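You operate a simulated robot arm through the tools that you are given. There is no shell and no other tool. Be economical: measure what you need, move in short steps, check, and stop when the job is done.

You are at the controls of a simulated two-armed robot. One attempt, no reset.

JOB
Take the blue cloth from the top of the side table and lay it out flat on the packing table.

Only the result counts: the job must be done as asked and must still hold three seconds after the hand-in. Knocking over, shifting, dropping, spilling or breaking anything else fails it. Flat cloth is picked up by pressing the open fingertips on it (5 to 10 N) and closing them slowly along it; thin cloth reads only 2 to 8 mm in the jaws.

ROBOT AND FRAMES
Two 7-joint arms with two-finger parallel grippers on one trunk, on a base that drives. Base frame: it is fixed to the floor where the robot stands at the start and does not move with it; the origin is under the middle of the robot, x ahead of it, y to its left, z up; the surface under the hand at the start is at about z = 0.62. Lengths are in m, angles in degrees, forces in N, time in s.
The left shoulder is at the start at [0.124, 0.171, 1.162], the right one opposite. With the tool pointing down near the work surface each hand reaches from about 0.1 to 0.84 m from the robot's upright axis, wherever it stands, measured 20 degrees to its own side. Places, roughly: packing table [-1.5, -0.7, 0.8]. Payload 4.4 kg a hand.
The tool frame of a hand sits at the grasp point between the pads (the TCP): z along the fingers, y along the line on which they close. The tips reach 0.023 m beyond it. The gripper opens to 0.094 m. The fingers are 0.038 m wide and 0.01 m thick; the gripper's body (0.054 by 0.096 m) begins 0.039 m behind the TCP.
Orientation is that of the tool frame in the base frame, as [roll, pitch, yaw] about the fixed x, y, z axes, in that order (R = Rz(yaw) Ry(pitch) Rx(roll)). With the fingers straight down and closing along the base's y, the tool's x points along the base's -x, its y along +y and its z along -z.

CONTROLS
- The arms move only by the tool step_arm. It takes "left_rows", "right_rows" or both (then of equal length, played together; a hand with none holds still); each is a list of rows, each a list of 3 entries, a list of its own where there are three numbers: the turn, a rotation vector about the base's x, y, z in units of 6 degrees (1.0 is 6 degrees), then the shift along the base's x, y, z in units of 40 mm (1.0 is 40 mm), then the opening, from 0 (shut) to 1 (fully open). In form: [[[ax, ay, az], [tx, ty, tz], gripper], ...]. A call has 1 to 12 rows; each row shifts and turns the commanded pose from where the row before left it. A call with a number of a shift or a turn outside -1 to 1 is refused whole. Rows are played at 5 a second. More than 0.05 m and 8.6 degrees between two rows, or a gripper value outside its range, and nothing of the call is played. A pose out of reach is approached as far as the arm can. The call stops where the force on the tool passes 40 N (or 10 N more than at its start, if that is more) or the arm is blocked; 0.2 s more then pass. The fingers move at their own pace (about 0.072 m/s each) and stop on an object; they squeeze with about 26 N. The grip force told is the motor's: it shows also when the fingers shut on nothing. Time passes only in rows, and 0.2 s behind the last, so rows that do not move let the fingers close. The reply holds the time, the measured pose of the TCP, the force on the tool along the base axes, the opening and the grip force, in the units named above and with some noise, with the torque about the TCP (base axes, N m) and any sound that the robot's microphone picked up, and new pictures: "pictures" is both (left out), scene, wrist or none (wrist: the cameras of the hands that moved).
- Cameras (640 x 400 px; columns grow to the right, rows downward): "scene" is now at [0.2383, -0.0022, 1.2966]; the picture's right is [-0.02, -1.00, 0.00], its down [-0.62, 0.02, -0.79] and it looks along [0.79, -0.02, -0.62] (base axes); focal length 254 px, centre (320, 200). "left" rides on the left gripper at [0.086, -0.016, -0.075] in its tool frame; the picture's right is [0.18, 0.98, 0.00], its down [-0.58, 0.11, -0.81] and it looks along [-0.79, 0.15, 0.59] (tool axes); focal length 243 px, centre (320, 200). "right" rides on the right gripper at [0.086, 0.016, -0.074] in its tool frame; the picture's right is [-0.18, 0.98, 0.00], its down [-0.58, -0.11, -0.81] and it looks along [-0.79, -0.15, 0.59] (tool axes); focal length 243 px, centre (320, 200). There is no depth. A picture from a camera that has moved, and an enlarged one, comes with that camera's place and axes in the base frame and with its lens.
- slide_trunk(by): slides the trunk up (or, below 0, down) by that many m; the arms and the scene camera ride with it, the base frame stays. It gives what a move gives, with no picture.
- base_move(legs): drives the robot by 1 to 6 legs, each [ahead, left, turn to the left] in m, m and degrees, along the robot's own axes; the way and the turn of a leg run together, so that a leg with both is an arc; at most 1.5 m and 180 degrees a leg. The arms and the cameras ride along, it lands a little off, and it stops where it bumps. It gives what a move gives, and a new picture of the scene camera.
- turn_head(pan, tilt): turns the head with the scene camera to pan (to the left, within 80 degrees either way) and tilt (down, from -29 to 69), counted from straight ahead of the robot. It gives what a move gives, and a new picture of the scene camera.
- inspect(camera, box): a new picture of the part [left, top, right, bottom] of that camera's present view, enlarged. It takes no simulated time.
- hand_in(): hands the job in; it is judged then, once.

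Work in short steps. Places have to be worked out from the pictures, the camera data and where the tool is seen: move nearer, look again, correct. Check each grasp and each placing, and mend what went wrong. You have 120 turns and 260 pictures in all, those below and enlarged ones among them. Open the grippers and draw the arms clear of the work before you hand the job in, unless the task says otherwise; then end with one line.

The tools are called after "Request:" as a command line: name --argument value ..., lists and objects as JSON in quotes. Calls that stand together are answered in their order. step_arm: Moves the arms, as the interface text tells. Its arguments: {"type":"object","properties":{"left_rows":{"type":"array"},"right_rows":{"type":"array"},"pictures":{"type":"string","enum":["both","scene","wrist","none"]}},"required":[]} The other tools are called the same way: slide_trunk (by) slides the trunk up or down; base_move (legs) drives the base; turn_head (pan, tilt) turns the head that bears the scene camera; inspect (camera, box) takes an enlarged picture of a part of a camera's view; hand_in () hands the job in.

At the start:

```text
time_s: 0.0
left_tcp_pos: [0.5999, 0.2434, 1.0009]
left_tcp_rot: [180.0, 0.0, -179.9]
left_wrist_force: [-0.8, 0.1, 0.0]
left_torque: [0.01, 0.0, 0.01]
left_width: 0.0937
left_grip_force: 0.1
right_tcp_pos: [0.5512, -0.2842, 0.9954]
right_tcp_rot: [180.0, 0.0, -179.9]
right_wrist_force: [0.2, 0.2, 0.5]
right_torque: [-0.02, 0.0, -0.04]
right_width: 0.0939
right_grip_force: 0.0
trunk travel left (down, up): [-0.175, 0.213]
robot x, y, heading: [-0.0021, -0.0008, 0.1]
head pan, tilt: [-1.4, 38.2]
```

scene: 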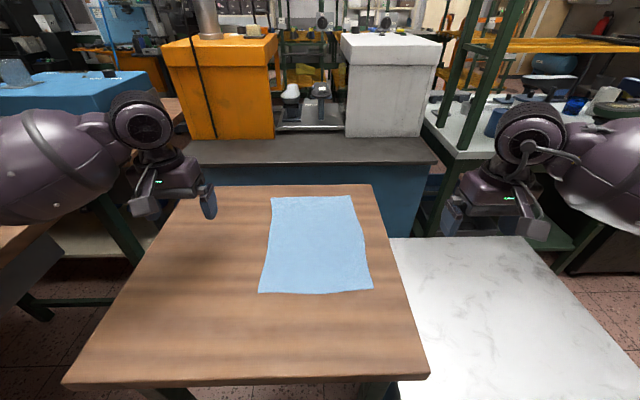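
right: 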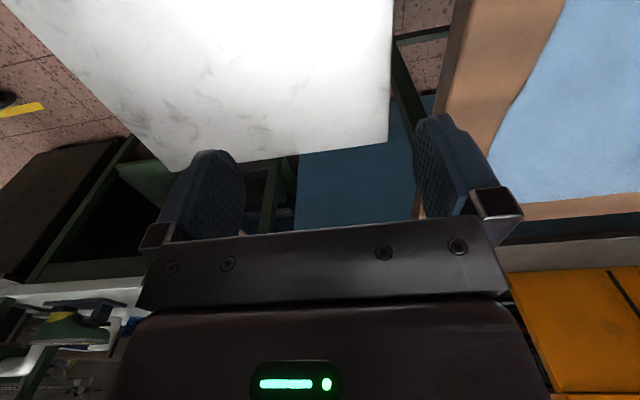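
left: 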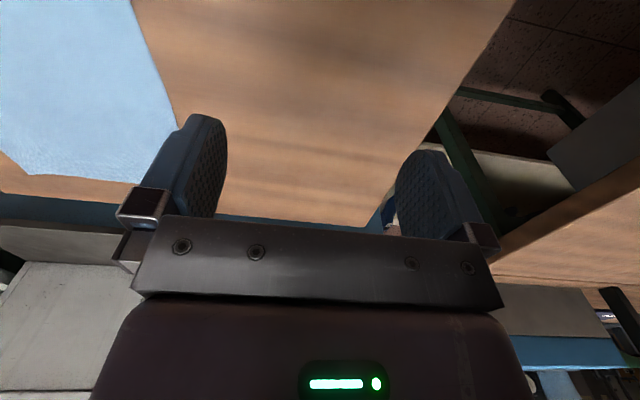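

The blue cloth lies on the wooden table at about x 0.665–1.13, y ±0.17 (assuming z 0.62). I'll hover both hands above its two near corners with half-open fingers and look.

Request:
step_arm --left_rows '[[[0, 0, 0], [0.267, -0.328, -0.694], 0.6], [[0, 0, 0], [0.267, -0.328, -0.694], 0.6], [[0, 0, 0], [0.267, -0.328, -0.694], 0.6], [[0, 0, 0], [0.267, -0.328, -0.694], 0.6], [[0, 0, 0], [0.267, -0.328, -0.694], 0.6], [[0, 0, 0], [0.267, -0.328, -0.694], 0.6], [[0, 0, 0], [0.267, -0.328, -0.694], 0.6], [[0, 0, 0], [0.267, -0.328, -0.694], 0.6], [[0, 0, 0], [0.267, -0.328, -0.694], 0.6], [[0, 0, 0], [0, 0, 0], 0.6]]' --right_rows '[[[0, 0, 0], [0.4, 0.442, -0.681], 0.6], [[0, 0, 0], [0.4, 0.442, -0.681], 0.6], [[0, 0, 0], [0.4, 0.442, -0.681], 0.6], [[0, 0, 0], [0.4, 0.442, -0.681], 0.6], [[0, 0, 0], [0.4, 0.442, -0.681], 0.6], [[0, 0, 0], [0.4, 0.442, -0.681], 0.6], [[0, 0, 0], [0.4, 0.442, -0.681], 0.6], [[0, 0, 0], [0.4, 0.442, -0.681], 0.6], [[0, 0, 0], [0.4, 0.442, -0.681], 0.6], [[0, 0, 0], [0, 0, 0], 0.6]]'

```text
time_s: 1.2
left_tcp_pos: [0.6487, 0.178, 0.8817]
left_tcp_rot: [-179.9, 1.1, 179.9]
left_wrist_force: [-8.0, -1.1, 14.8]
left_torque: [0.37, 0.42, 0.08]
left_width: 0.0562
left_grip_force: 0.1
right_tcp_pos: [0.6177, -0.203, 0.8797]
right_tcp_rot: [-179.9, 0.3, -179.6]
right_wrist_force: [-23.1, -6.4, 31.6]
right_torque: [1.02, 0.76, 1.1]
right_width: 0.053
right_grip_force: 0.0
trunk travel left (down, up): [-0.175, 0.213]
robot x, y, heading: [-0.0002, 0.0, 0.0]
head pan, tilt: [-1.4, 38.2]
stopped in row 5 (right hand): the force on the tool passed its limit at 51 N (the readings are from after the stop); the commanded pose is now the measured one
camera scene: at [0.2298, -0.0029, 1.2995], right [-0.03, -1.0, 0.0], down [-0.61, 0.02, -0.79], along [0.79, -0.02, -0.61], focal length 254 px, centre (320, 200)
camera right: at [0.5312, -0.1881, 0.9546], right [0.17, 0.98, 0.0], down [0.58, -0.1, 0.81], along [0.8, -0.14, -0.59], focal length 243 px, centre (320, 200)
camera left: at [0.5606, 0.1636, 0.9564], right [-0.18, 0.98, 0.0], down [0.57, 0.11, 0.82], along [0.8, 0.15, -0.58], focal length 243 px, centre (320, 200)
```

scene: 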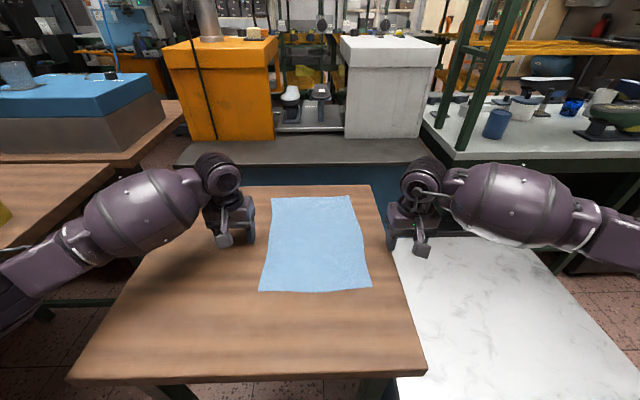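
right: 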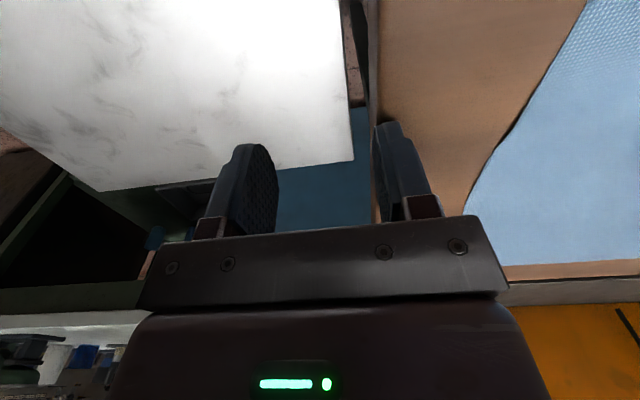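
left: 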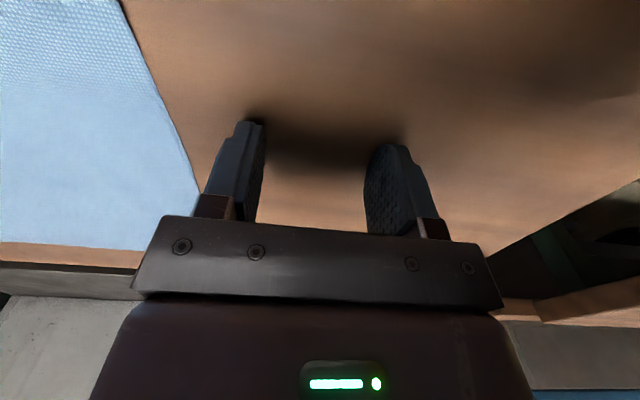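

The wooden table is really at about z 0.857 (tips touched), so the cloth is smaller: near edge x≈0.515, y ±0.11, far edge x≈0.82. I'll lift and hover over the near corners.

Request:
step_arm --left_rows '[[[0, 0, 0], [0, 0, 0.9], 0.5], [[0, 0, 0], [0, 0, 0.9], 0.5], [[0, 0, 0], [-0.9, -0.8, 0], 0.5], [[0, 0, 0], [-0.9, -0.8, 0], 0.5], [[0, 0, 0], [-0.9, -0.8, 0], 0.5], [[0, 0, 0], [0, 0, 0], 0.5], [[0, 0, 0], [0, 0, 0], 0.5]]' --right_rows '[[[0, 0, 0], [0, 0, 0.9], 0.5], [[0, 0, 0], [0, 0, 0.9], 0.5], [[0, 0, 0], [-0.65, 1.0, 0], 0.5], [[0, 0, 0], [-0.65, 1.0, 0], 0.5], [[0, 0, 0], [-0.65, 1.0, 0], 0.5], [[0, 0, 0], [0, 0, 0], 0.5], [[0, 0, 0], [0, 0, 0], 0.5]]'

```text
time_s: 2.8
left_tcp_pos: [0.5425, 0.0846, 0.9472]
left_tcp_rot: [180.0, 0.3, 180.0]
left_wrist_force: [-0.6, -1.2, -0.3]
left_torque: [0.0, 0.01, 0.0]
left_width: 0.0469
left_grip_force: 0.1
right_tcp_pos: [0.5436, -0.0823, 0.9409]
right_tcp_rot: [-179.7, -0.3, -179.8]
right_wrist_force: [0.1, -0.2, -0.6]
right_torque: [0.02, 0.0, -0.01]
right_width: 0.0469
right_grip_force: 0.1
trunk travel left (down, up): [-0.175, 0.213]
robot x, y, heading: [0.0014, 0.0039, 0.1]
head pan, tilt: [-1.4, 38.2]
camera scene: at [0.2382, -0.0022, 1.2966], right [-0.02, -1.0, 0.0], down [-0.62, 0.02, -0.79], along [0.79, -0.02, -0.62], focal length 254 px, centre (320, 200)
camera right: at [0.4582, -0.0671, 1.0155], right [0.18, 0.98, -0.01], down [0.58, -0.1, 0.8], along [0.79, -0.15, -0.59], focal length 243 px, centre (320, 200)
camera left: at [0.4559, 0.069, 1.0209], right [-0.18, 0.98, 0.0], down [0.58, 0.11, 0.81], along [0.8, 0.15, -0.59], focal length 243 px, centre (320, 200)
```

scene: 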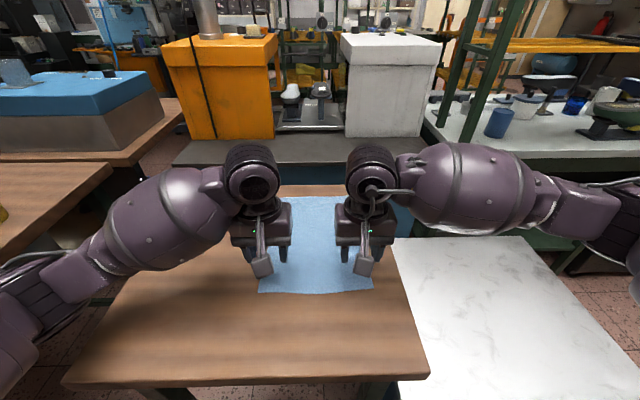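
right: 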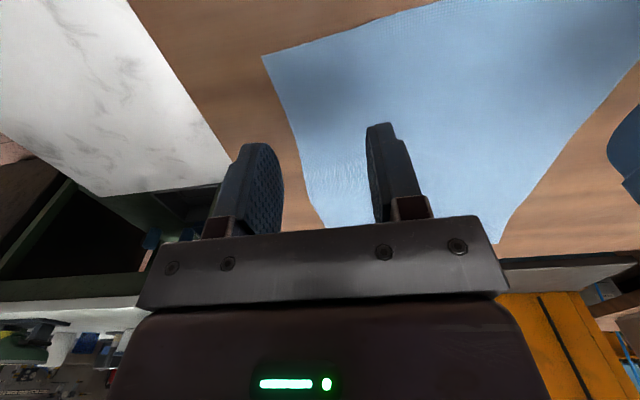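
left: 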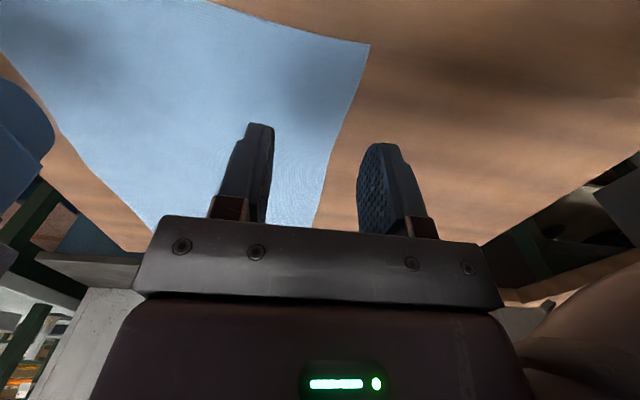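

Near corners from the wrist views: left (0.513, 0.110), right (0.519, −0.115). I shift the hands slightly inward, narrow the jaws to ~38 mm and descend to just above the cloth.

Request:
step_arm --left_rows '[[[0, 0, 0], [-0.05, -0.36, 0], 0.4], [[0, 0, 0], [0, 0, -0.5], 0.4], [[0, 0, 0], [0, 0, -0.5], 0.4], [[0, 0, 0], [0, 0, -0.4], 0.4], [[0, 0, 0], [0, 0, 0], 0.4]]' --right_rows '[[[0, 0, 0], [-0.05, 0.18, 0], 0.4], [[0, 0, 0], [0, 0, -0.45], 0.4], [[0, 0, 0], [0, 0, -0.45], 0.4], [[0, 0, 0], [0, 0, -0.35], 0.4], [[0, 0, 0], [0, 0, 0], 0.4]]' --pictures "wrist"

```text
time_s: 4.0
left_tcp_pos: [0.5417, 0.0692, 0.8904]
left_tcp_rot: [180.0, 0.3, 180.0]
left_wrist_force: [0.0, 0.6, 0.7]
left_torque: [-0.03, -0.01, -0.02]
left_width: 0.0377
left_grip_force: 0.0
right_tcp_pos: [0.5425, -0.0761, 0.8921]
right_tcp_rot: [-179.6, -0.2, -179.9]
right_wrist_force: [-0.4, 0.7, 0.7]
right_torque: [-0.01, 0.01, -0.01]
right_width: 0.0378
right_grip_force: 0.0
trunk travel left (down, up): [-0.175, 0.213]
robot x, y, heading: [0.0017, -0.0021, -0.1]
head pan, tilt: [-1.4, 38.2]
camera right: at [0.4562, -0.0611, 0.9671], right [0.18, 0.98, 0.0], down [0.58, -0.1, 0.81], along [0.79, -0.15, -0.59], focal length 243 px, centre (320, 200)
camera left: at [0.4559, 0.054, 0.964], right [-0.18, 0.98, 0.0], down [0.58, 0.11, 0.81], along [0.8, 0.15, -0.59], focal length 243 px, centre (320, 200)
```

right: 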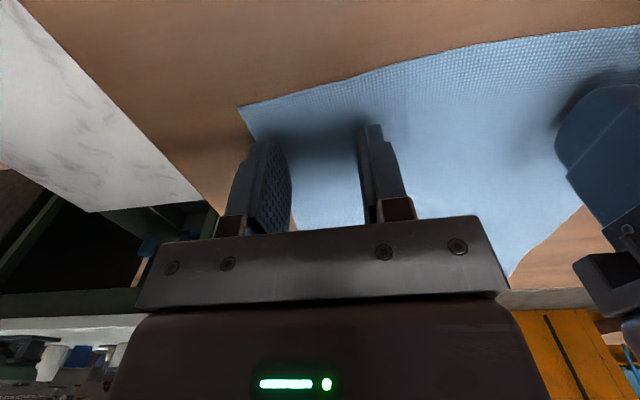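
left: 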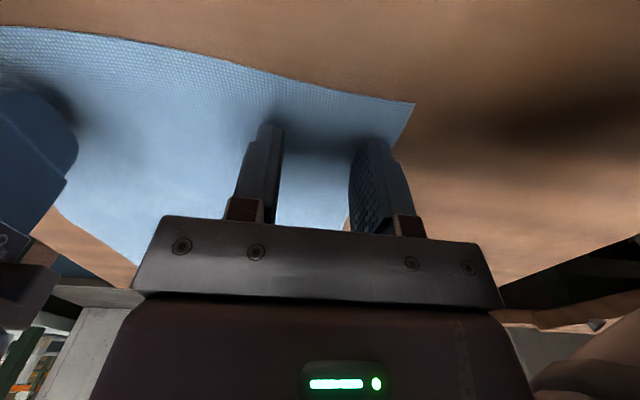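

Both outer fingers are right at the side edges. I shift 6 mm inward, 5 mm toward me, and lower gently to contact.

Request:
step_arm --left_rows '[[[0, 0, 0], [-0.12, -0.15, 0], 0.4], [[0, 0, 0], [0, 0, -0.13], 0.4], [[0, 0, 0], [0, 0, -0.1], 0.4], [[0, 0, 0], [0, 0, 0], 0.4]]' --right_rows '[[[0, 0, 0], [-0.12, 0.18, 0], 0.4], [[0, 0, 0], [0, 0, -0.16], 0.4], [[0, 0, 0], [0, 0, -0.1], 0.4], [[0, 0, 0], [0, 0, 0], 0.4]]' --pictures "none"

```text
time_s: 5.0
left_tcp_pos: [0.5386, 0.0634, 0.8841]
left_tcp_rot: [-179.9, 0.7, 180.0]
left_wrist_force: [0.9, -0.9, 25.3]
left_torque: [0.24, 0.39, 0.01]
left_width: 0.0377
left_grip_force: 0.0
right_tcp_pos: [0.5371, -0.0701, 0.8846]
right_tcp_rot: [-179.7, -0.1, -179.7]
right_wrist_force: [0.0, 0.2, 0.4]
right_torque: [-0.03, 0.0, 0.01]
right_width: 0.0375
right_grip_force: 0.0
trunk travel left (down, up): [-0.175, 0.213]
robot x, y, heading: [0.0015, 0.0025, 0.2]
head pan, tilt: [-1.4, 38.2]
```

Left presses at 25 N, right not yet touching. I raise left 2 mm and lower right 1.6 mm.

Request:
step_arm --left_rows '[[[0, 0, 0], [0, 0, 0.05], 0.4], [[0, 0, 0], [0, 0, 0], 0.4]]' --right_rows '[[[0, 0, 0], [0, 0, -0.04], 0.4], [[0, 0, 0], [0, 0, 0], 0.4]]' --pictures "none"

```text
time_s: 5.6
left_tcp_pos: [0.5376, 0.0641, 0.884]
left_tcp_rot: [179.9, 0.4, 180.0]
left_wrist_force: [1.7, -1.9, 10.1]
left_torque: [-0.04, 0.12, 0.07]
left_width: 0.0378
left_grip_force: 0.2
right_tcp_pos: [0.5387, -0.0686, 0.8834]
right_tcp_rot: [-179.8, 0.2, -179.8]
right_wrist_force: [-2.4, -4.4, 23.6]
right_torque: [0.18, 0.3, 0.14]
right_width: 0.0372
right_grip_force: 0.1
trunk travel left (down, up): [-0.175, 0.213]
robot x, y, heading: [-0.0028, 0.0006, -0.1]
head pan, tilt: [-1.4, 38.2]
```

Left is at 10 N, right 24 N; I ease right 1.5 mm and left 0.4 mm, then close slowly.

Request:
step_arm --left_rows '[[[0, 0, 0], [0, 0, -0.0], 0.4], [[0, 0, 0], [0, 0, 0], 0.32], [[0, 0, 0], [0, 0, 0], 0.24], [[0, 0, 0], [0, 0, 0], 0.16], [[0, 0, 0], [0, 0, 0], 0.08], [[0, 0, 0], [0, 0, 0], 0.0], [[0, 0, 0], [0, 0, 0], 0.0]]' --right_rows '[[[0, 0, 0], [0, 0, 0.04], 0.4], [[0, 0, 0], [0, 0, 0], 0.32], [[0, 0, 0], [0, 0, 0], 0.24], [[0, 0, 0], [0, 0, 0], 0.16], [[0, 0, 0], [0, 0, 0], 0.08], [[0, 0, 0], [0, 0, 0], 0.0], [[0, 0, 0], [0, 0, 0], 0.0]]'

```text
time_s: 7.2
left_tcp_pos: [0.5368, 0.0651, 0.8839]
left_tcp_rot: [-179.9, 0.4, 180.0]
left_wrist_force: [-0.4, -0.4, 14.0]
left_torque: [0.01, 0.23, 0.0]
left_width: 0.0003
left_grip_force: 25.8
right_tcp_pos: [0.5378, -0.0683, 0.8848]
right_tcp_rot: [-179.6, -0.1, -179.8]
right_wrist_force: [0.6, 2.1, 18.5]
right_torque: [0.08, 0.09, 0.03]
right_width: 0.0022
right_grip_force: 26.4
trunk travel left (down, up): [-0.175, 0.213]
robot x, y, heading: [0.0036, -0.0004, -0.2]
head pan, tilt: [-1.4, 38.2]
camera scene: at [0.2361, -0.0021, 1.2971], right [-0.02, -1.0, 0.0], down [-0.62, 0.02, -0.79], along [0.79, -0.02, -0.62], focal length 254 px, centre (320, 200)
camera right: at [0.4509, -0.0535, 0.9585], right [0.18, 0.98, 0.0], down [0.58, -0.1, 0.81], along [0.79, -0.15, -0.59], focal length 243 px, centre (320, 200)
camera left: at [0.4501, 0.0486, 0.9582], right [-0.18, 0.98, 0.0], down [0.58, 0.11, 0.81], along [0.8, 0.15, -0.59], focal length 243 px, centre (320, 200)
```

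scene: 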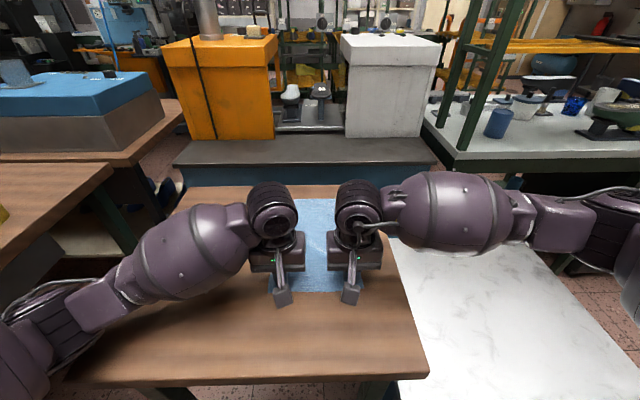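
right: 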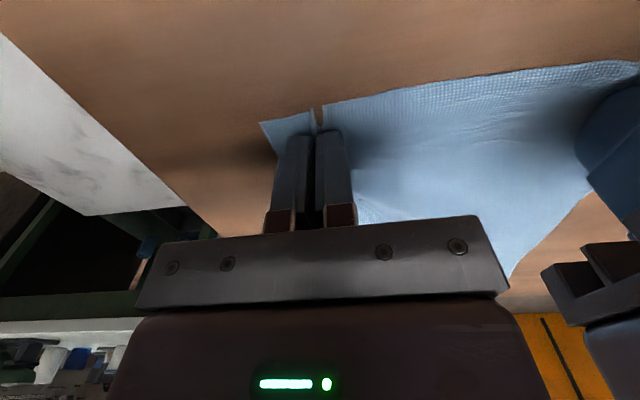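
left: 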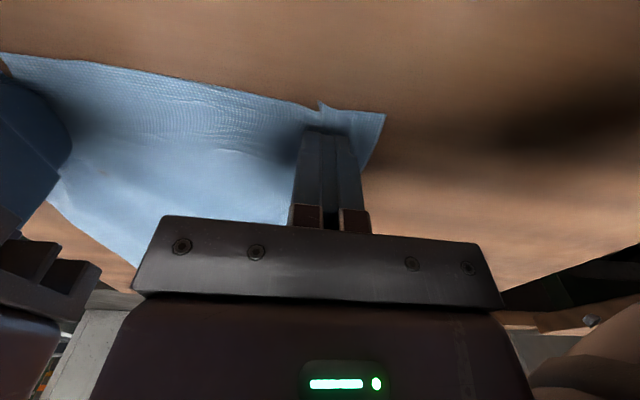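

Right holds (2.2 mm), left closed on nothing. I reopen left a little above, with right holding.

Request:
step_arm --left_rows '[[[0, 0, 0], [0, 0, 0.2], 0.0], [[0, 0, 0], [0, 0, 0.1], 0.45], [[0, 0, 0], [-0.05, 0.05, 0], 0.45], [[0, 0, 0], [0, 0, 0], 0.45], [[0, 0, 0], [0, 0, -0.2], 0.45], [[0, 0, 0], [0, 0, -0.07], 0.45], [[0, 0, 0], [0, 0, 0], 0.45]]' --pictures "wrist"

```text
time_s: 8.8
left_tcp_pos: [0.5341, 0.0666, 0.8854]
left_tcp_rot: [-180.0, 0.5, -180.0]
left_wrist_force: [0.0, -0.4, 0.0]
left_torque: [0.03, 0.0, -0.03]
left_width: 0.0423
left_grip_force: 0.2
right_tcp_pos: [0.5374, -0.0696, 0.8842]
right_tcp_rot: [-179.8, -0.2, -179.7]
right_wrist_force: [-2.7, -0.5, 25.9]
right_torque: [0.05, 0.17, -0.02]
right_width: 0.0018
right_grip_force: 25.9
trunk travel left (down, up): [-0.175, 0.213]
robot x, y, heading: [0.0005, -0.0024, 0.0]
head pan, tilt: [-1.4, 38.2]
camera left: at [0.447, 0.0501, 0.9589], right [-0.18, 0.98, 0.0], down [0.58, 0.11, 0.81], along [0.8, 0.15, -0.59], focal length 243 px, centre (320, 200)
```

left: 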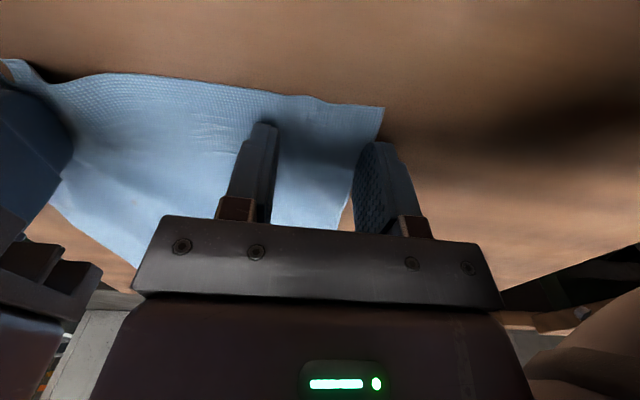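

The outer finger is partly off the cloth. I move left 9 mm inward and press about 1.5 mm lower.

Request:
step_arm --left_rows '[[[0, 0, 0], [-0.1, -0.22, 0.05], 0.42], [[0, 0, 0], [0, 0, -0.07], 0.42], [[0, 0, 0], [0, 0, -0.02], 0.42], [[0, 0, 0], [0, 0, 0], 0.42]]' --pictures "wrist"

```text
time_s: 9.8
left_tcp_pos: [0.5357, 0.0602, 0.8879]
left_tcp_rot: [179.6, 1.0, -179.9]
left_wrist_force: [0.0, 0.4, 0.0]
left_torque: [0.03, 0.01, 0.03]
left_width: 0.0394
left_grip_force: 0.0
right_tcp_pos: [0.5379, -0.0703, 0.8853]
right_tcp_rot: [-179.6, 0.0, -179.6]
right_wrist_force: [-0.3, 0.5, 1.4]
right_torque: [0.01, 0.01, -0.03]
right_width: 0.0021
right_grip_force: 25.9
trunk travel left (down, up): [-0.175, 0.213]
robot x, y, heading: [-0.0007, -0.0013, -0.0]
head pan, tilt: [-1.4, 38.2]
camera left: at [0.4466, 0.0445, 0.9611], right [-0.19, 0.98, 0.0], down [0.56, 0.11, 0.82], along [0.8, 0.16, -0.57], focal length 243 px, centre (320, 200)
```

left: 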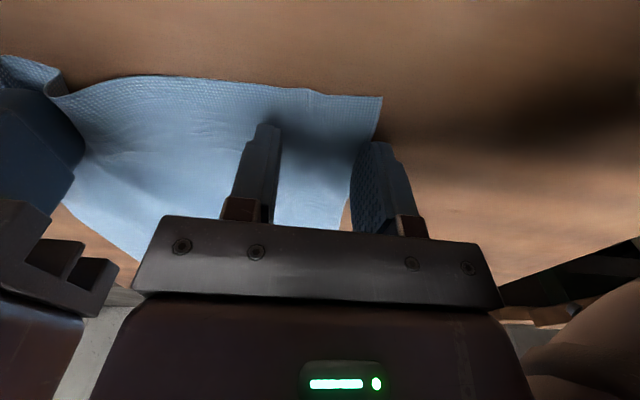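

The corner now sits near (0.505, 0.085), so the cloth was dragged inward. I move left a further 15 mm inward and 5 mm nearer, then press.

Request:
step_arm --left_rows '[[[0, 0, 0], [-0.15, -0.38, 0.05], 0.42], [[0, 0, 0], [0, 0, -0.1], 0.42], [[0, 0, 0], [0, 0, -0.04], 0.42], [[0, 0, 0], [0, 0, -0.03], 0.42], [[0, 0, 0], [0, 0, 0], 0.42]]' --pictures "wrist"

```text
time_s: 11.0
left_tcp_pos: [0.5325, 0.0535, 0.8946]
left_tcp_rot: [178.9, 2.7, -179.3]
left_wrist_force: [0.7, 0.2, 0.1]
left_torque: [-0.01, 0.02, 0.01]
left_width: 0.0395
left_grip_force: 0.1
right_tcp_pos: [0.5348, -0.0673, 0.8928]
right_tcp_rot: [-179.8, 0.6, -179.7]
right_wrist_force: [-0.1, -0.5, 0.0]
right_torque: [-0.05, 0.0, 0.01]
right_width: 0.0016
right_grip_force: 25.8
trunk travel left (down, up): [-0.175, 0.213]
robot x, y, heading: [0.002, -0.0023, -0.1]
head pan, tilt: [-1.4, 38.2]
camera left: at [0.4422, 0.036, 0.9644], right [-0.2, 0.98, 0.01], down [0.54, 0.1, 0.83], along [0.82, 0.17, -0.55], focal length 243 px, centre (320, 200)
```

left: 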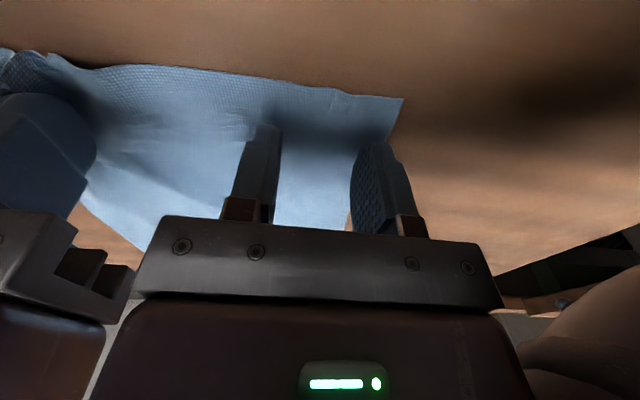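

Left is tilting/rising with no wrist force: the two hands are touching. I'll back left off and turn it −90° about z so its narrow side faces the right hand.

Request:
step_arm --left_rows '[[[0, 0, 0], [0, 0.8, 0.3], 0.45], [[0, 0, 0], [0, 0.6, 0.6], 0.45], [[0, 0, -1], [0, 0.3, 0.6], 0.45], [[0, 0, -1], [0, 0, 0], 0.45], [[0, 0, -1], [0, 0, 0], 0.45], [[0, 0, -1], [0, 0, 0], 0.45], [[0, 0, -1], [0, 0, 0], 0.45], [[0, 0, -1], [0, 0, 0], 0.45], [[0, 0, -1], [0, 0, 0], 0.45], [[0, 0, -1], [0, 0, 0], 0.45], [[0, 0, -1], [0, 0, 0], 0.45], [[0, 0, -1], [0, 0, 0], 0.45]]' --pictures "none"

Request:
step_arm --left_rows '[[[0, 0, -1], [0, 0, 0], 0.45], [[0, 0, -1], [0, 0, 0], 0.45], [[0, 0, -1], [0, 0, 0], 0.45], [[0, 0, -1], [0, 0, 0], 0.45], [[0, 0, -1], [0, 0, 0], 0.45], [[0, 0, 0], [0, 0, 0], 0.45]]'

```text
time_s: 11.5
left_tcp_pos: [0.523, 0.0769, 0.8942]
left_tcp_rot: [-180.0, -0.3, 179.5]
left_wrist_force: [0.7, -0.1, -0.3]
left_torque: [-0.03, -0.02, -0.01]
left_width: 0.0423
left_grip_force: 0.0
right_tcp_pos: [0.537, -0.074, 0.8863]
right_tcp_rot: [179.9, -0.1, -180.0]
right_wrist_force: [-1.7, 3.6, 16.6]
right_torque: [0.13, 0.3, -0.03]
right_width: 0.0019
right_grip_force: 26.1
trunk travel left (down, up): [-0.175, 0.213]
robot x, y, heading: [0.0025, -0.004, -0.5]
head pan, tilt: [-1.4, 38.2]
stopped in row 2 (right hand): the force on the tool passed its limit at 62 N (the readings are from after the stop); the commanded pose is now the measured one
```

```text
time_s: 12.9
left_tcp_pos: [0.5234, 0.0736, 0.8981]
left_tcp_rot: [-179.7, -0.1, 149.0]
left_wrist_force: [-0.2, 0.7, 0.6]
left_torque: [0.03, -0.03, 0.03]
left_width: 0.0424
left_grip_force: 0.0
right_tcp_pos: [0.5388, -0.0776, 0.8888]
right_tcp_rot: [-179.9, 0.2, 179.8]
right_wrist_force: [-0.2, -0.8, 1.2]
right_torque: [0.02, 0.01, 0.02]
right_width: 0.0019
right_grip_force: 25.7
trunk travel left (down, up): [-0.175, 0.213]
robot x, y, heading: [-0.0026, -0.0009, -0.5]
head pan, tilt: [-1.4, 38.2]
camera scene: at [0.2374, -0.0078, 1.2966], right [-0.03, -1.0, 0.0], down [-0.62, 0.02, -0.79], along [0.79, -0.03, -0.62], focal length 254 px, centre (320, 200)
camera left: at [0.4412, 0.1044, 0.9729], right [0.35, 0.94, 0.0], down [0.56, -0.2, 0.8], along [0.75, -0.28, -0.59], focal length 243 px, centre (320, 200)
```

scene: 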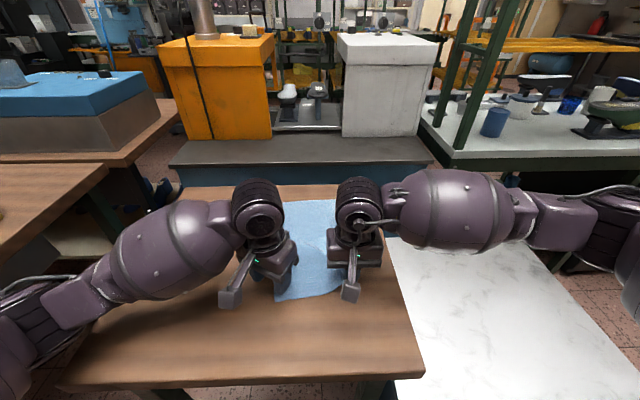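
left: 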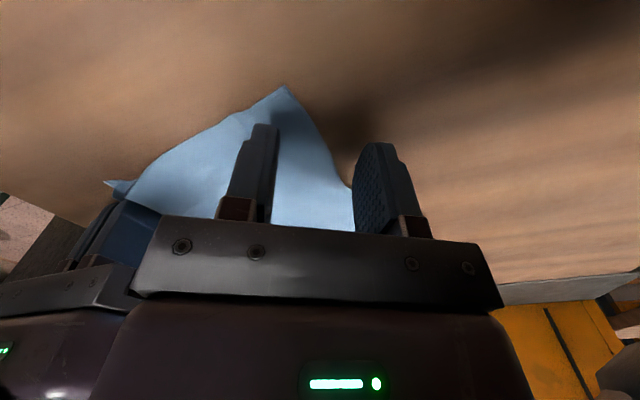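

Left is 31° rotated; I lift it 30 mm and finish turning to yaw ~90.

Request:
step_arm --left_rows '[[[0, 0, -1], [0, 0.3, 0.4], 0.45], [[0, 0, -1], [0, 0.3, 0.4], 0.45], [[0, 0, -1], [0, 0, 0], 0.45], [[0, 0, -1], [0, 0, 0], 0.45], [[0, 0, -1], [0, 0, 0], 0.45], [[0, 0, -1], [0, 0, 0], 0.45], [[0, 0, -1], [0, 0, 0], 0.45], [[0, 0, -1], [0, 0, 0], 0.45], [[0, 0, -1], [0, 0, 0], 0.45], [[0, 0, -0.8], [0, 0, 0], 0.45], [[0, 0, 0], [0, 0, 0], 0.45]]'

```text
time_s: 15.3
left_tcp_pos: [0.5232, 0.0979, 0.9297]
left_tcp_rot: [-179.7, -0.1, 90.3]
left_wrist_force: [-0.3, 0.0, -0.4]
left_torque: [0.0, 0.0, -0.01]
left_width: 0.0425
left_grip_force: 0.0
right_tcp_pos: [0.5396, -0.0754, 0.8877]
right_tcp_rot: [-179.9, 0.2, 179.8]
right_wrist_force: [0.0, -0.2, 0.6]
right_torque: [0.0, 0.0, -0.01]
right_width: 0.0022
right_grip_force: 26.1
trunk travel left (down, up): [-0.175, 0.213]
robot x, y, heading: [0.0022, -0.0056, -0.3]
head pan, tilt: [-1.4, 38.2]
camera scene: at [0.2374, -0.0078, 1.2966], right [-0.03, -1.0, 0.0], down [-0.62, 0.02, -0.79], along [0.79, -0.03, -0.62], focal length 254 px, centre (320, 200)
camera left: at [0.5069, 0.1845, 1.0052], right [0.98, 0.19, 0.0], down [0.12, -0.58, 0.8], along [0.15, -0.79, -0.59], focal length 243 px, centre (320, 200)
```

scene: 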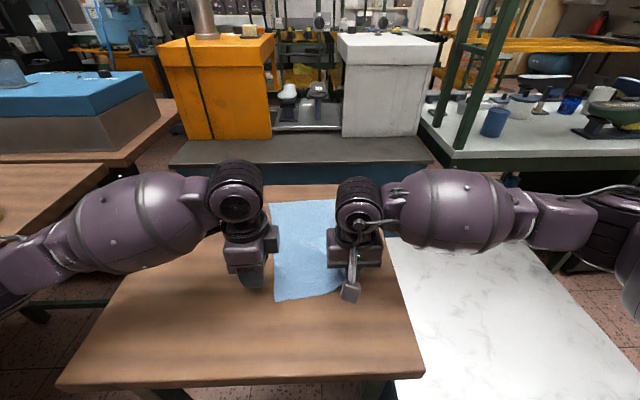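
left: 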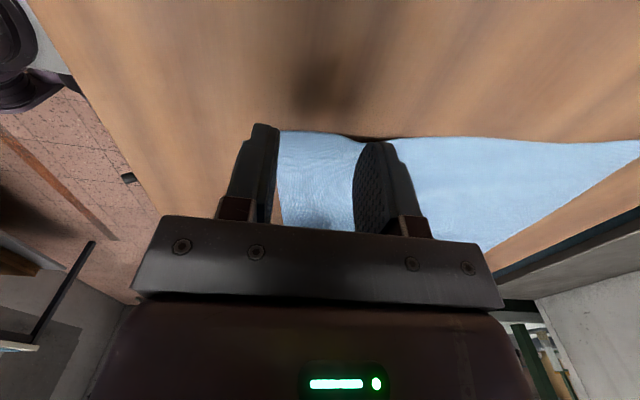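

The left corner is now near (0.497, 0.064). I move left to about (0.533, 0.040), just above the cloth.

Request:
step_arm --left_rows '[[[0, 0, 0], [0.12, -0.7, -0.3], 0.4], [[0, 0, 0], [0.13, -0.7, -0.3], 0.4], [[0, 0, 0], [0, 0, -0.3], 0.4], [[0, 0, 0], [0, 0, -0.1], 0.4], [[0, 0, 0], [0, 0, 0], 0.4]]' --pictures "wrist"

```text
time_s: 16.5
left_tcp_pos: [0.5328, 0.0414, 0.8907]
left_tcp_rot: [-179.8, 0.0, 90.4]
left_wrist_force: [-0.2, 0.0, -0.3]
left_torque: [-0.01, -0.03, 0.05]
left_width: 0.0376
left_grip_force: 0.0
right_tcp_pos: [0.538, -0.0748, 0.888]
right_tcp_rot: [-180.0, 0.2, 179.9]
right_wrist_force: [0.3, 0.3, 0.6]
right_torque: [0.0, -0.01, 0.02]
right_width: 0.0018
right_grip_force: 25.8
trunk travel left (down, up): [-0.175, 0.213]
robot x, y, heading: [0.0006, -0.0042, -0.5]
head pan, tilt: [-1.4, 38.2]
camera left: at [0.5167, 0.1289, 0.965], right [0.98, 0.19, 0.0], down [0.12, -0.58, 0.8], along [0.15, -0.79, -0.59], focal length 243 px, centre (320, 200)
```

left: 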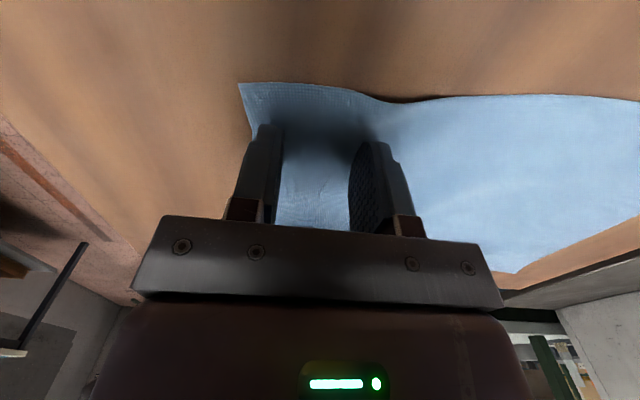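

Good position; I shift 5 mm in +x and press down.

Request:
step_arm --left_rows '[[[0, 0, 0], [0.12, 0, -0.08], 0.4], [[0, 0, 0], [0, 0, -0.07], 0.4], [[0, 0, 0], [0, 0, -0.04], 0.4], [[0, 0, 0], [0, 0, 0], 0.4]]' --pictures "none"

```text
time_s: 17.5
left_tcp_pos: [0.5368, 0.0425, 0.8841]
left_tcp_rot: [-180.0, 0.0, 90.3]
left_wrist_force: [0.6, 2.0, 10.2]
left_torque: [0.0, 0.04, -0.02]
left_width: 0.0378
left_grip_force: 0.1
right_tcp_pos: [0.5389, -0.0767, 0.8885]
right_tcp_rot: [-180.0, 0.3, 179.9]
right_wrist_force: [0.2, -1.0, 0.2]
right_torque: [-0.02, -0.01, 0.0]
right_width: 0.0021
right_grip_force: 26.3
trunk travel left (down, up): [-0.175, 0.213]
robot x, y, heading: [-0.0004, -0.004, -0.5]
head pan, tilt: [-1.4, 38.2]
```

10 N contact: now close slowly.

Request:
step_arm --left_rows '[[[0, 0, 0], [0, 0, 0], 0.34], [[0, 0, 0], [0, 0, 0], 0.28], [[0, 0, 0], [0, 0, 0], 0.22], [[0, 0, 0], [0, 0, 0], 0.16], [[0, 0, 0], [0, 0, 0], 0.1], [[0, 0, 0], [0, 0, 0], 0.05], [[0, 0, 0], [0, 0, 0], 0.0], [[0, 0, 0], [0, 0, 0], 0.0]]' --pictures "wrist"

```text
time_s: 19.3
left_tcp_pos: [0.5367, 0.0411, 0.8831]
left_tcp_rot: [-179.9, -0.2, 90.4]
left_wrist_force: [-0.8, -0.8, 21.1]
left_torque: [0.0, 0.1, -0.02]
left_width: 0.0019
left_grip_force: 26.0
right_tcp_pos: [0.5383, -0.0773, 0.889]
right_tcp_rot: [-179.9, 0.4, 179.9]
right_wrist_force: [0.6, 0.8, 0.3]
right_torque: [0.02, 0.04, -0.03]
right_width: 0.0021
right_grip_force: 26.4
trunk travel left (down, up): [-0.175, 0.213]
robot x, y, heading: [-0.0029, 0.0015, -0.7]
head pan, tilt: [-1.4, 38.2]
camera left: at [0.5204, 0.1284, 0.9588], right [0.98, 0.19, 0.0], down [0.11, -0.58, 0.81], along [0.15, -0.79, -0.59], focal length 243 px, centre (320, 200)
```

left: 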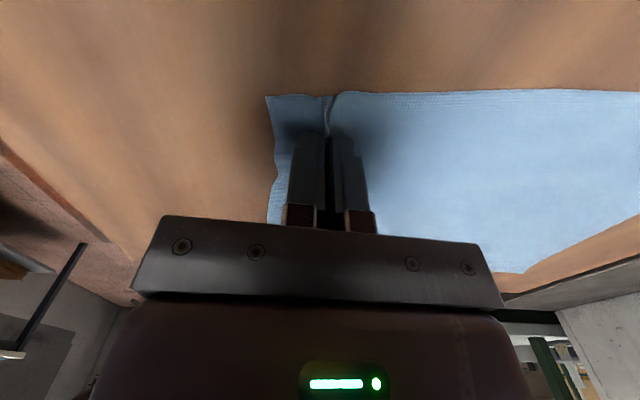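

Both hold ~2 mm. I lift both by 40 mm, spreading left 12 mm, then look.

Request:
step_arm --left_rows '[[[0, 0, 0], [0, 0, 0.4], 0], [[0, 0, 0], [0, 0.1, 0.4], 0], [[0, 0, 0], [0, 0.1, 0.4], 0], [[0, 0, 0], [0, 0.1, 0.4], 0], [[0, 0, 0], [0, 0, 0.4], 0], [[0, 0, 0], [0, 0, 0], 0]]' --right_rows '[[[0, 0, 0], [0, 0, 0.3], 0], [[0, 0, 0], [0, 0, 0.4], 0], [[0, 0, 0], [0, 0, 0.4], 0], [[0, 0, 0], [0, 0, 0.4], 0], [[0, 0, 0], [0, 0, 0.4], 0], [[0, 0, 0], [0, 0, 0], 0]]'

```text
time_s: 20.7
left_tcp_pos: [0.538, 0.0527, 0.9636]
left_tcp_rot: [-179.8, -0.1, 90.5]
left_wrist_force: [0.4, -2.8, -0.6]
left_torque: [-0.04, -0.05, 0.0]
left_width: 0.0021
left_grip_force: 26.3
right_tcp_pos: [0.5394, -0.077, 0.9645]
right_tcp_rot: [-180.0, 0.1, 179.7]
right_wrist_force: [-0.3, 3.2, 0.4]
right_torque: [0.09, 0.03, 0.03]
right_width: 0.0017
right_grip_force: 26.3
trunk travel left (down, up): [-0.175, 0.213]
robot x, y, heading: [0.0005, -0.0059, -0.4]
head pan, tilt: [-1.4, 38.2]
camera scene: at [0.2378, -0.0077, 1.2964], right [-0.03, -1.0, 0.0], down [-0.62, 0.02, -0.79], along [0.79, -0.03, -0.62], focal length 254 px, centre (320, 200)
camera right: at [0.4526, -0.0614, 1.0382], right [0.19, 0.98, 0.0], down [0.58, -0.11, 0.81], along [0.79, -0.15, -0.59], focal length 243 px, centre (320, 200)
camera left: at [0.5216, 0.1396, 1.0377], right [0.98, 0.19, 0.0], down [0.12, -0.58, 0.8], along [0.15, -0.79, -0.59], focal length 243 px, centre (320, 200)
```

scene: 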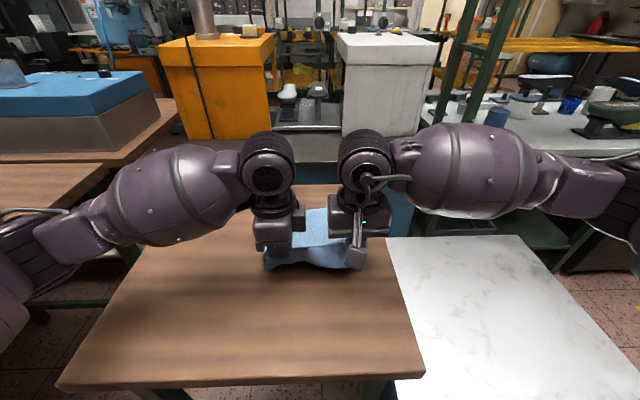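
right: 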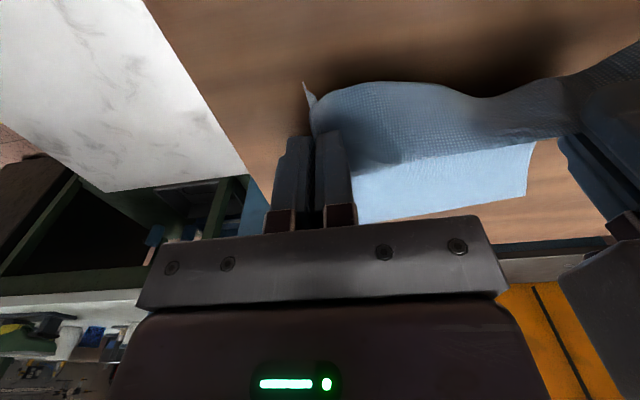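
left: 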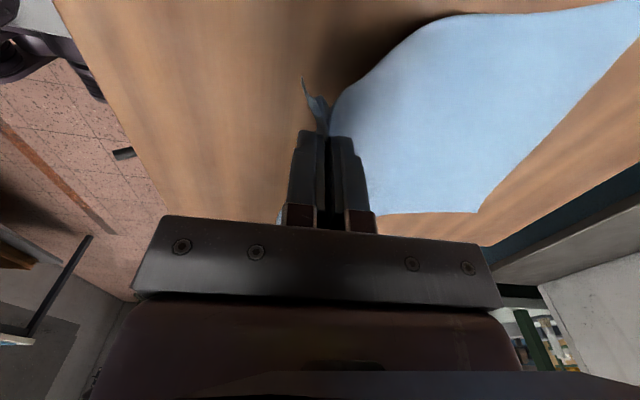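

Both corners lifted, with slight tension. I lift to z≈1.2 so the cloth hangs clear, easing 3 mm.

Request:
step_arm --left_rows '[[[0, 0, 0], [0, -0.1, 0.7], 0], [[0, 0, 0], [0, 0, 0.75], 0], [[0, 0, 0], [0, 0, 0.75], 0], [[0, 0, 0], [0, 0, 0.75], 0], [[0, 0, 0], [0, 0, 0.75], 0], [[0, 0, 0], [0, 0, 0.75], 0], [[0, 0, 0], [0, 0, 0.75], 0], [[0, 0, 0], [0, 0, 0.75], 0], [[0, 0, 0], [0, 0, 0], 0]]' --right_rows '[[[0, 0, 0], [0, 0, 0.7], 0], [[0, 0, 0], [0, 0, 0.75], 0], [[0, 0, 0], [0, 0, 0.75], 0], [[0, 0, 0], [0, 0, 0.75], 0], [[0, 0, 0], [0, 0, 0.75], 0], [[0, 0, 0], [0, 0, 0.75], 0], [[0, 0, 0], [0, 0, 0.75], 0], [[0, 0, 0], [0, 0, 0.75], 0], [[0, 0, 0], [0, 0, 0], 0]]' --pictures "scene"

Request:
turn_head --pan -80 --tilt 25

Request:
turn_head --pan 80 --tilt 25

```text
time_s: 22.7
left_tcp_pos: [0.537, 0.0487, 1.2007]
left_tcp_rot: [-179.8, -0.2, 90.4]
left_wrist_force: [0.2, -0.4, -1.1]
left_torque: [-0.03, 0.01, -0.02]
left_width: 0.0019
left_grip_force: 25.9
right_tcp_pos: [0.5414, -0.0761, 1.2018]
right_tcp_rot: [-179.8, 0.2, 179.7]
right_wrist_force: [0.8, 1.0, -0.7]
right_torque: [0.01, 0.03, 0.01]
right_width: 0.0017
right_grip_force: 26.1
trunk travel left (down, up): [-0.175, 0.213]
robot x, y, heading: [-0.0011, -0.0048, -0.6]
head pan, tilt: [-1.4, 38.2]
camera scene: at [0.2385, -0.0078, 1.2961], right [-0.03, -1.0, 0.0], down [-0.62, 0.02, -0.79], along [0.79, -0.03, -0.62], focal length 254 px, centre (320, 200)
```

scene: 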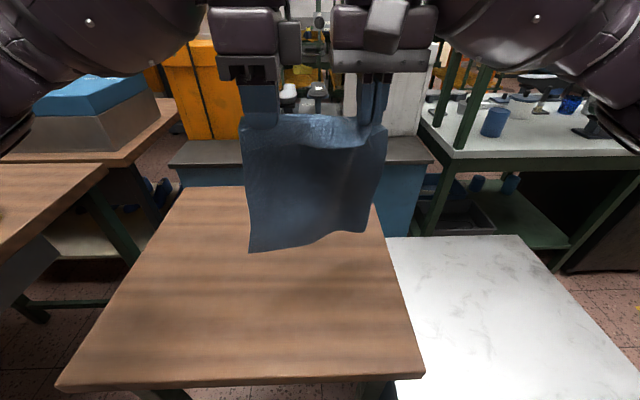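

```text
time_s: 24.2
left_tcp_pos: [0.5357, 0.0507, 1.2013]
left_tcp_rot: [-179.8, -0.1, 90.5]
left_wrist_force: [-0.4, 0.0, 0.2]
left_torque: [-0.04, 0.01, 0.0]
left_width: 0.002
left_grip_force: 25.7
right_tcp_pos: [0.5398, -0.0767, 1.2023]
right_tcp_rot: [-179.9, 0.1, 179.7]
right_wrist_force: [-0.2, 0.3, 0.3]
right_torque: [0.0, 0.01, 0.03]
right_width: 0.002
right_grip_force: 26.5
trunk travel left (down, up): [-0.175, 0.213]
robot x, y, heading: [0.0017, -0.0013, -0.6]
head pan, tilt: [-80.0, 25.0]
camera scene: at [0.1667, -0.0958, 1.3172], right [-0.99, -0.17, 0.0], down [-0.07, 0.42, -0.91], along [0.15, -0.89, -0.42], focal length 254 px, centre (320, 200)
```

scene: 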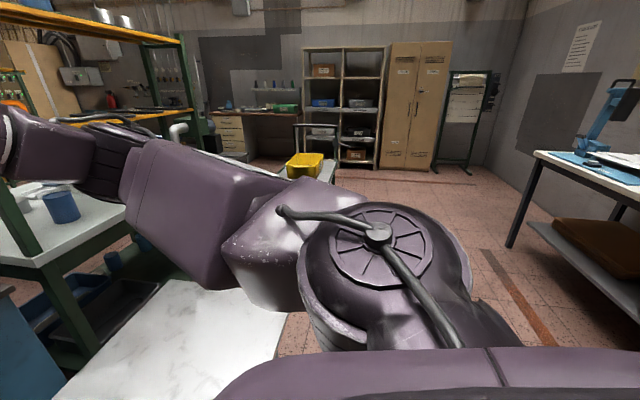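

```text
time_s: 26.7
left_tcp_pos: [0.5357, 0.0501, 1.2012]
left_tcp_rot: [-179.8, -0.1, 90.4]
left_wrist_force: [0.3, -1.1, 0.3]
left_torque: [0.03, 0.01, 0.0]
left_width: 0.0019
left_grip_force: 26.3
right_tcp_pos: [0.5399, -0.0767, 1.2009]
right_tcp_rot: [-179.9, 0.3, 179.7]
right_wrist_force: [0.4, 1.0, -0.1]
right_torque: [0.03, -0.02, 0.02]
right_width: 0.002
right_grip_force: 26.6
trunk travel left (down, up): [-0.175, 0.213]
robot x, y, heading: [0.0007, -0.0045, -0.5]
head pan, tilt: [80.0, 25.0]
camera scene: at [0.1681, 0.0856, 1.3172], right [0.98, -0.18, 0.0], down [-0.08, -0.42, -0.91], along [0.16, 0.89, -0.42], focal length 254 px, centre (320, 200)
```

scene: 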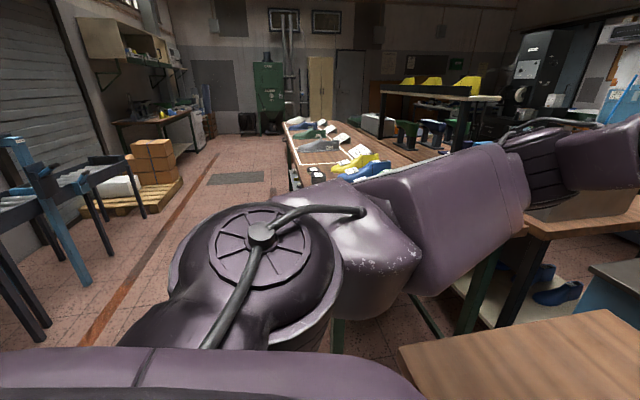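

The cloth hangs well spread from both hands. I back away 0.35 m, then turn right 90°, with the head facing half right to see the packing table.

Request:
base_move --legs '[[-0.35, 0, 0], [0, 0, -60]]'

Request:
turn_head --pan -75 --tilt 30

```text
time_s: 31.6
left_tcp_pos: [-0.0337, -0.439, 1.2005]
left_tcp_rot: [-179.8, -0.1, 30.9]
left_wrist_force: [-0.3, -0.5, -0.6]
left_torque: [-0.01, 0.0, 0.0]
left_width: 0.002
left_grip_force: 26.0
right_tcp_pos: [-0.1412, -0.5049, 1.2017]
right_tcp_rot: [180.0, 0.2, 120.2]
right_wrist_force: [0.2, -0.2, 0.7]
right_torque: [0.0, -0.03, 0.03]
right_width: 0.0018
right_grip_force: 26.5
trunk travel left (down, up): [-0.175, 0.213]
robot x, y, heading: [-0.3481, -0.0027, -60.1]
head pan, tilt: [80.0, 25.0]
camera scene: at [-0.1885, -0.1032, 1.3172], right [0.34, -0.94, 0.0], down [-0.4, -0.14, -0.91], along [0.85, 0.31, -0.42], focal length 254 px, centre (320, 200)
```

scene: 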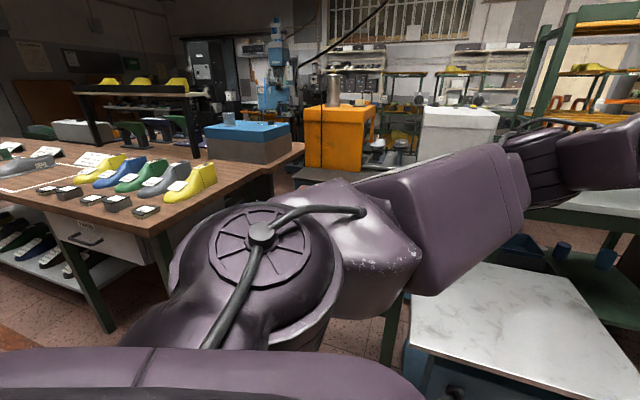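

```text
time_s: 34.0
left_tcp_pos: [-0.0338, -0.4377, 1.2]
left_tcp_rot: [-179.8, -0.1, 30.7]
left_wrist_force: [-0.5, -0.9, -0.2]
left_torque: [0.0, 0.01, 0.01]
left_width: 0.0017
left_grip_force: 25.9
right_tcp_pos: [-0.1406, -0.505, 1.2011]
right_tcp_rot: [-180.0, 0.2, 120.2]
right_wrist_force: [0.5, 0.6, 0.2]
right_torque: [0.01, -0.03, 0.02]
right_width: 0.0019
right_grip_force: 25.9
trunk travel left (down, up): [-0.175, 0.213]
robot x, y, heading: [-0.3528, 0.0002, -60.1]
head pan, tilt: [-75.0, 30.0]
camera scene: at [-0.3389, -0.1983, 1.3092], right [-0.71, 0.71, 0.0], down [0.35, 0.35, -0.87], along [-0.61, -0.61, -0.5], focal length 254 px, centre (320, 200)
```

scene: 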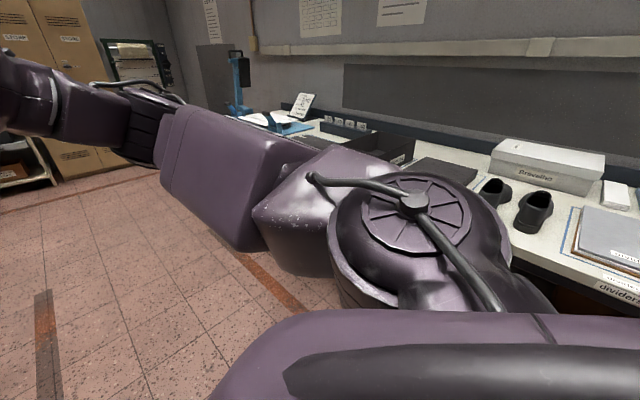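

The packing table runs along the wall at x<≈−1.14, with many objects. I turn to face it (heading 180) and look.

Request:
base_move --legs '[[0, 0, -60], [0, 0, -60]]'

Request:
turn_head --pan 0 --tilt 35

Request:
turn_head --pan 45 --tilt 30

```text
time_s: 39.7
left_tcp_pos: [-0.8865, -0.0562, 1.2013]
left_tcp_rot: [-179.8, -0.1, -89.5]
left_wrist_force: [-0.5, 0.1, -0.8]
left_torque: [-0.03, -0.04, 0.06]
left_width: 0.0022
left_grip_force: 26.2
right_tcp_pos: [-0.8915, 0.0703, 1.2037]
right_tcp_rot: [179.9, 0.2, 0.0]
right_wrist_force: [0.3, 0.0, 0.6]
right_torque: [-0.03, -0.04, 0.08]
right_width: 0.0019
right_grip_force: 25.9
trunk travel left (down, up): [-0.175, 0.213]
robot x, y, heading: [-0.3481, -0.0009, 179.5]
head pan, tilt: [-75.0, 30.0]
camera scene: at [-0.5266, 0.0867, 1.3092], right [0.97, 0.25, 0.0], down [0.13, -0.48, -0.87], along [-0.22, 0.84, -0.5], focal length 254 px, centre (320, 200)
```

scene: 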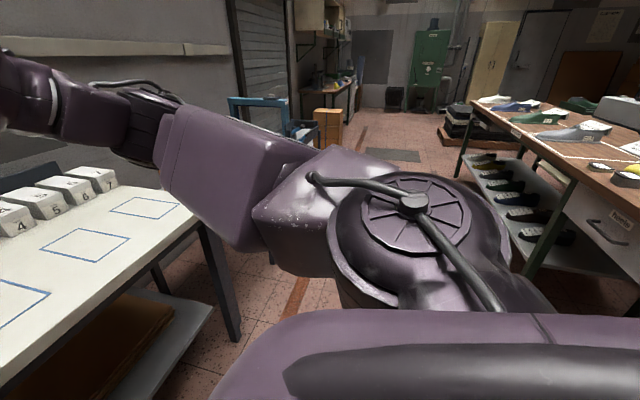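

```text
time_s: 41.2
left_tcp_pos: [-0.8868, -0.0564, 1.2009]
left_tcp_rot: [-179.8, -0.2, -89.4]
left_wrist_force: [-0.3, -1.0, -0.6]
left_torque: [0.0, 0.02, 0.02]
left_width: 0.0022
left_grip_force: 26.2
right_tcp_pos: [-0.8913, 0.0687, 1.2022]
right_tcp_rot: [-179.9, 0.2, 0.0]
right_wrist_force: [0.2, -0.9, 0.7]
right_torque: [0.0, 0.0, 0.01]
right_width: 0.0017
right_grip_force: 25.8
trunk travel left (down, up): [-0.175, 0.213]
robot x, y, heading: [-0.3497, 0.0007, 179.6]
head pan, tilt: [0.0, 35.0]
camera scene: at [-0.5918, -0.0005, 1.3014], right [0.01, 1.0, 0.0], down [0.57, 0.0, -0.82], along [-0.82, 0.01, -0.57], focal length 254 px, centre (320, 200)
```

scene: 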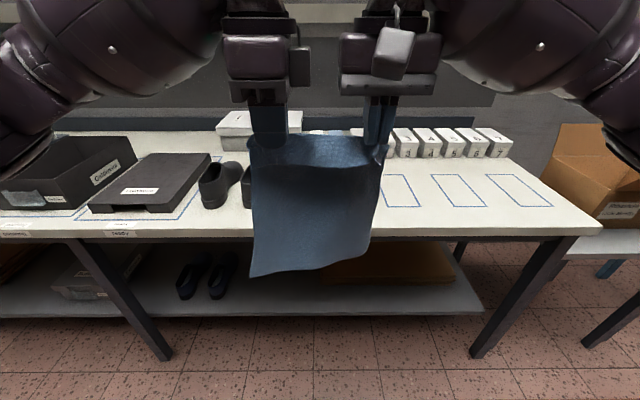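

```text
time_s: 42.3
left_tcp_pos: [-0.8879, -0.0566, 1.201]
left_tcp_rot: [-179.8, -0.1, -89.5]
left_wrist_force: [-0.7, -0.7, 0.2]
left_torque: [0.01, 0.02, -0.01]
left_width: 0.0023
left_grip_force: 26.2
right_tcp_pos: [-0.8916, 0.0698, 1.2016]
right_tcp_rot: [-179.9, 0.2, 0.0]
right_wrist_force: [0.1, 0.1, 0.0]
right_torque: [-0.03, 0.0, 0.05]
right_width: 0.0018
right_grip_force: 26.2
trunk travel left (down, up): [-0.175, 0.213]
robot x, y, heading: [-0.3504, 0.0034, 179.7]
head pan, tilt: [45.0, 30.0]
camera scene: at [-0.5682, -0.0646, 1.3092], right [-0.7, 0.71, 0.0], down [0.36, 0.35, -0.87], along [-0.62, -0.61, -0.5], focal length 254 px, centre (320, 200)
```

scene: 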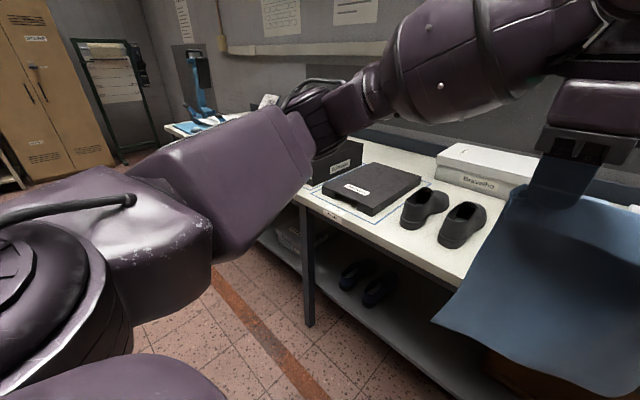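

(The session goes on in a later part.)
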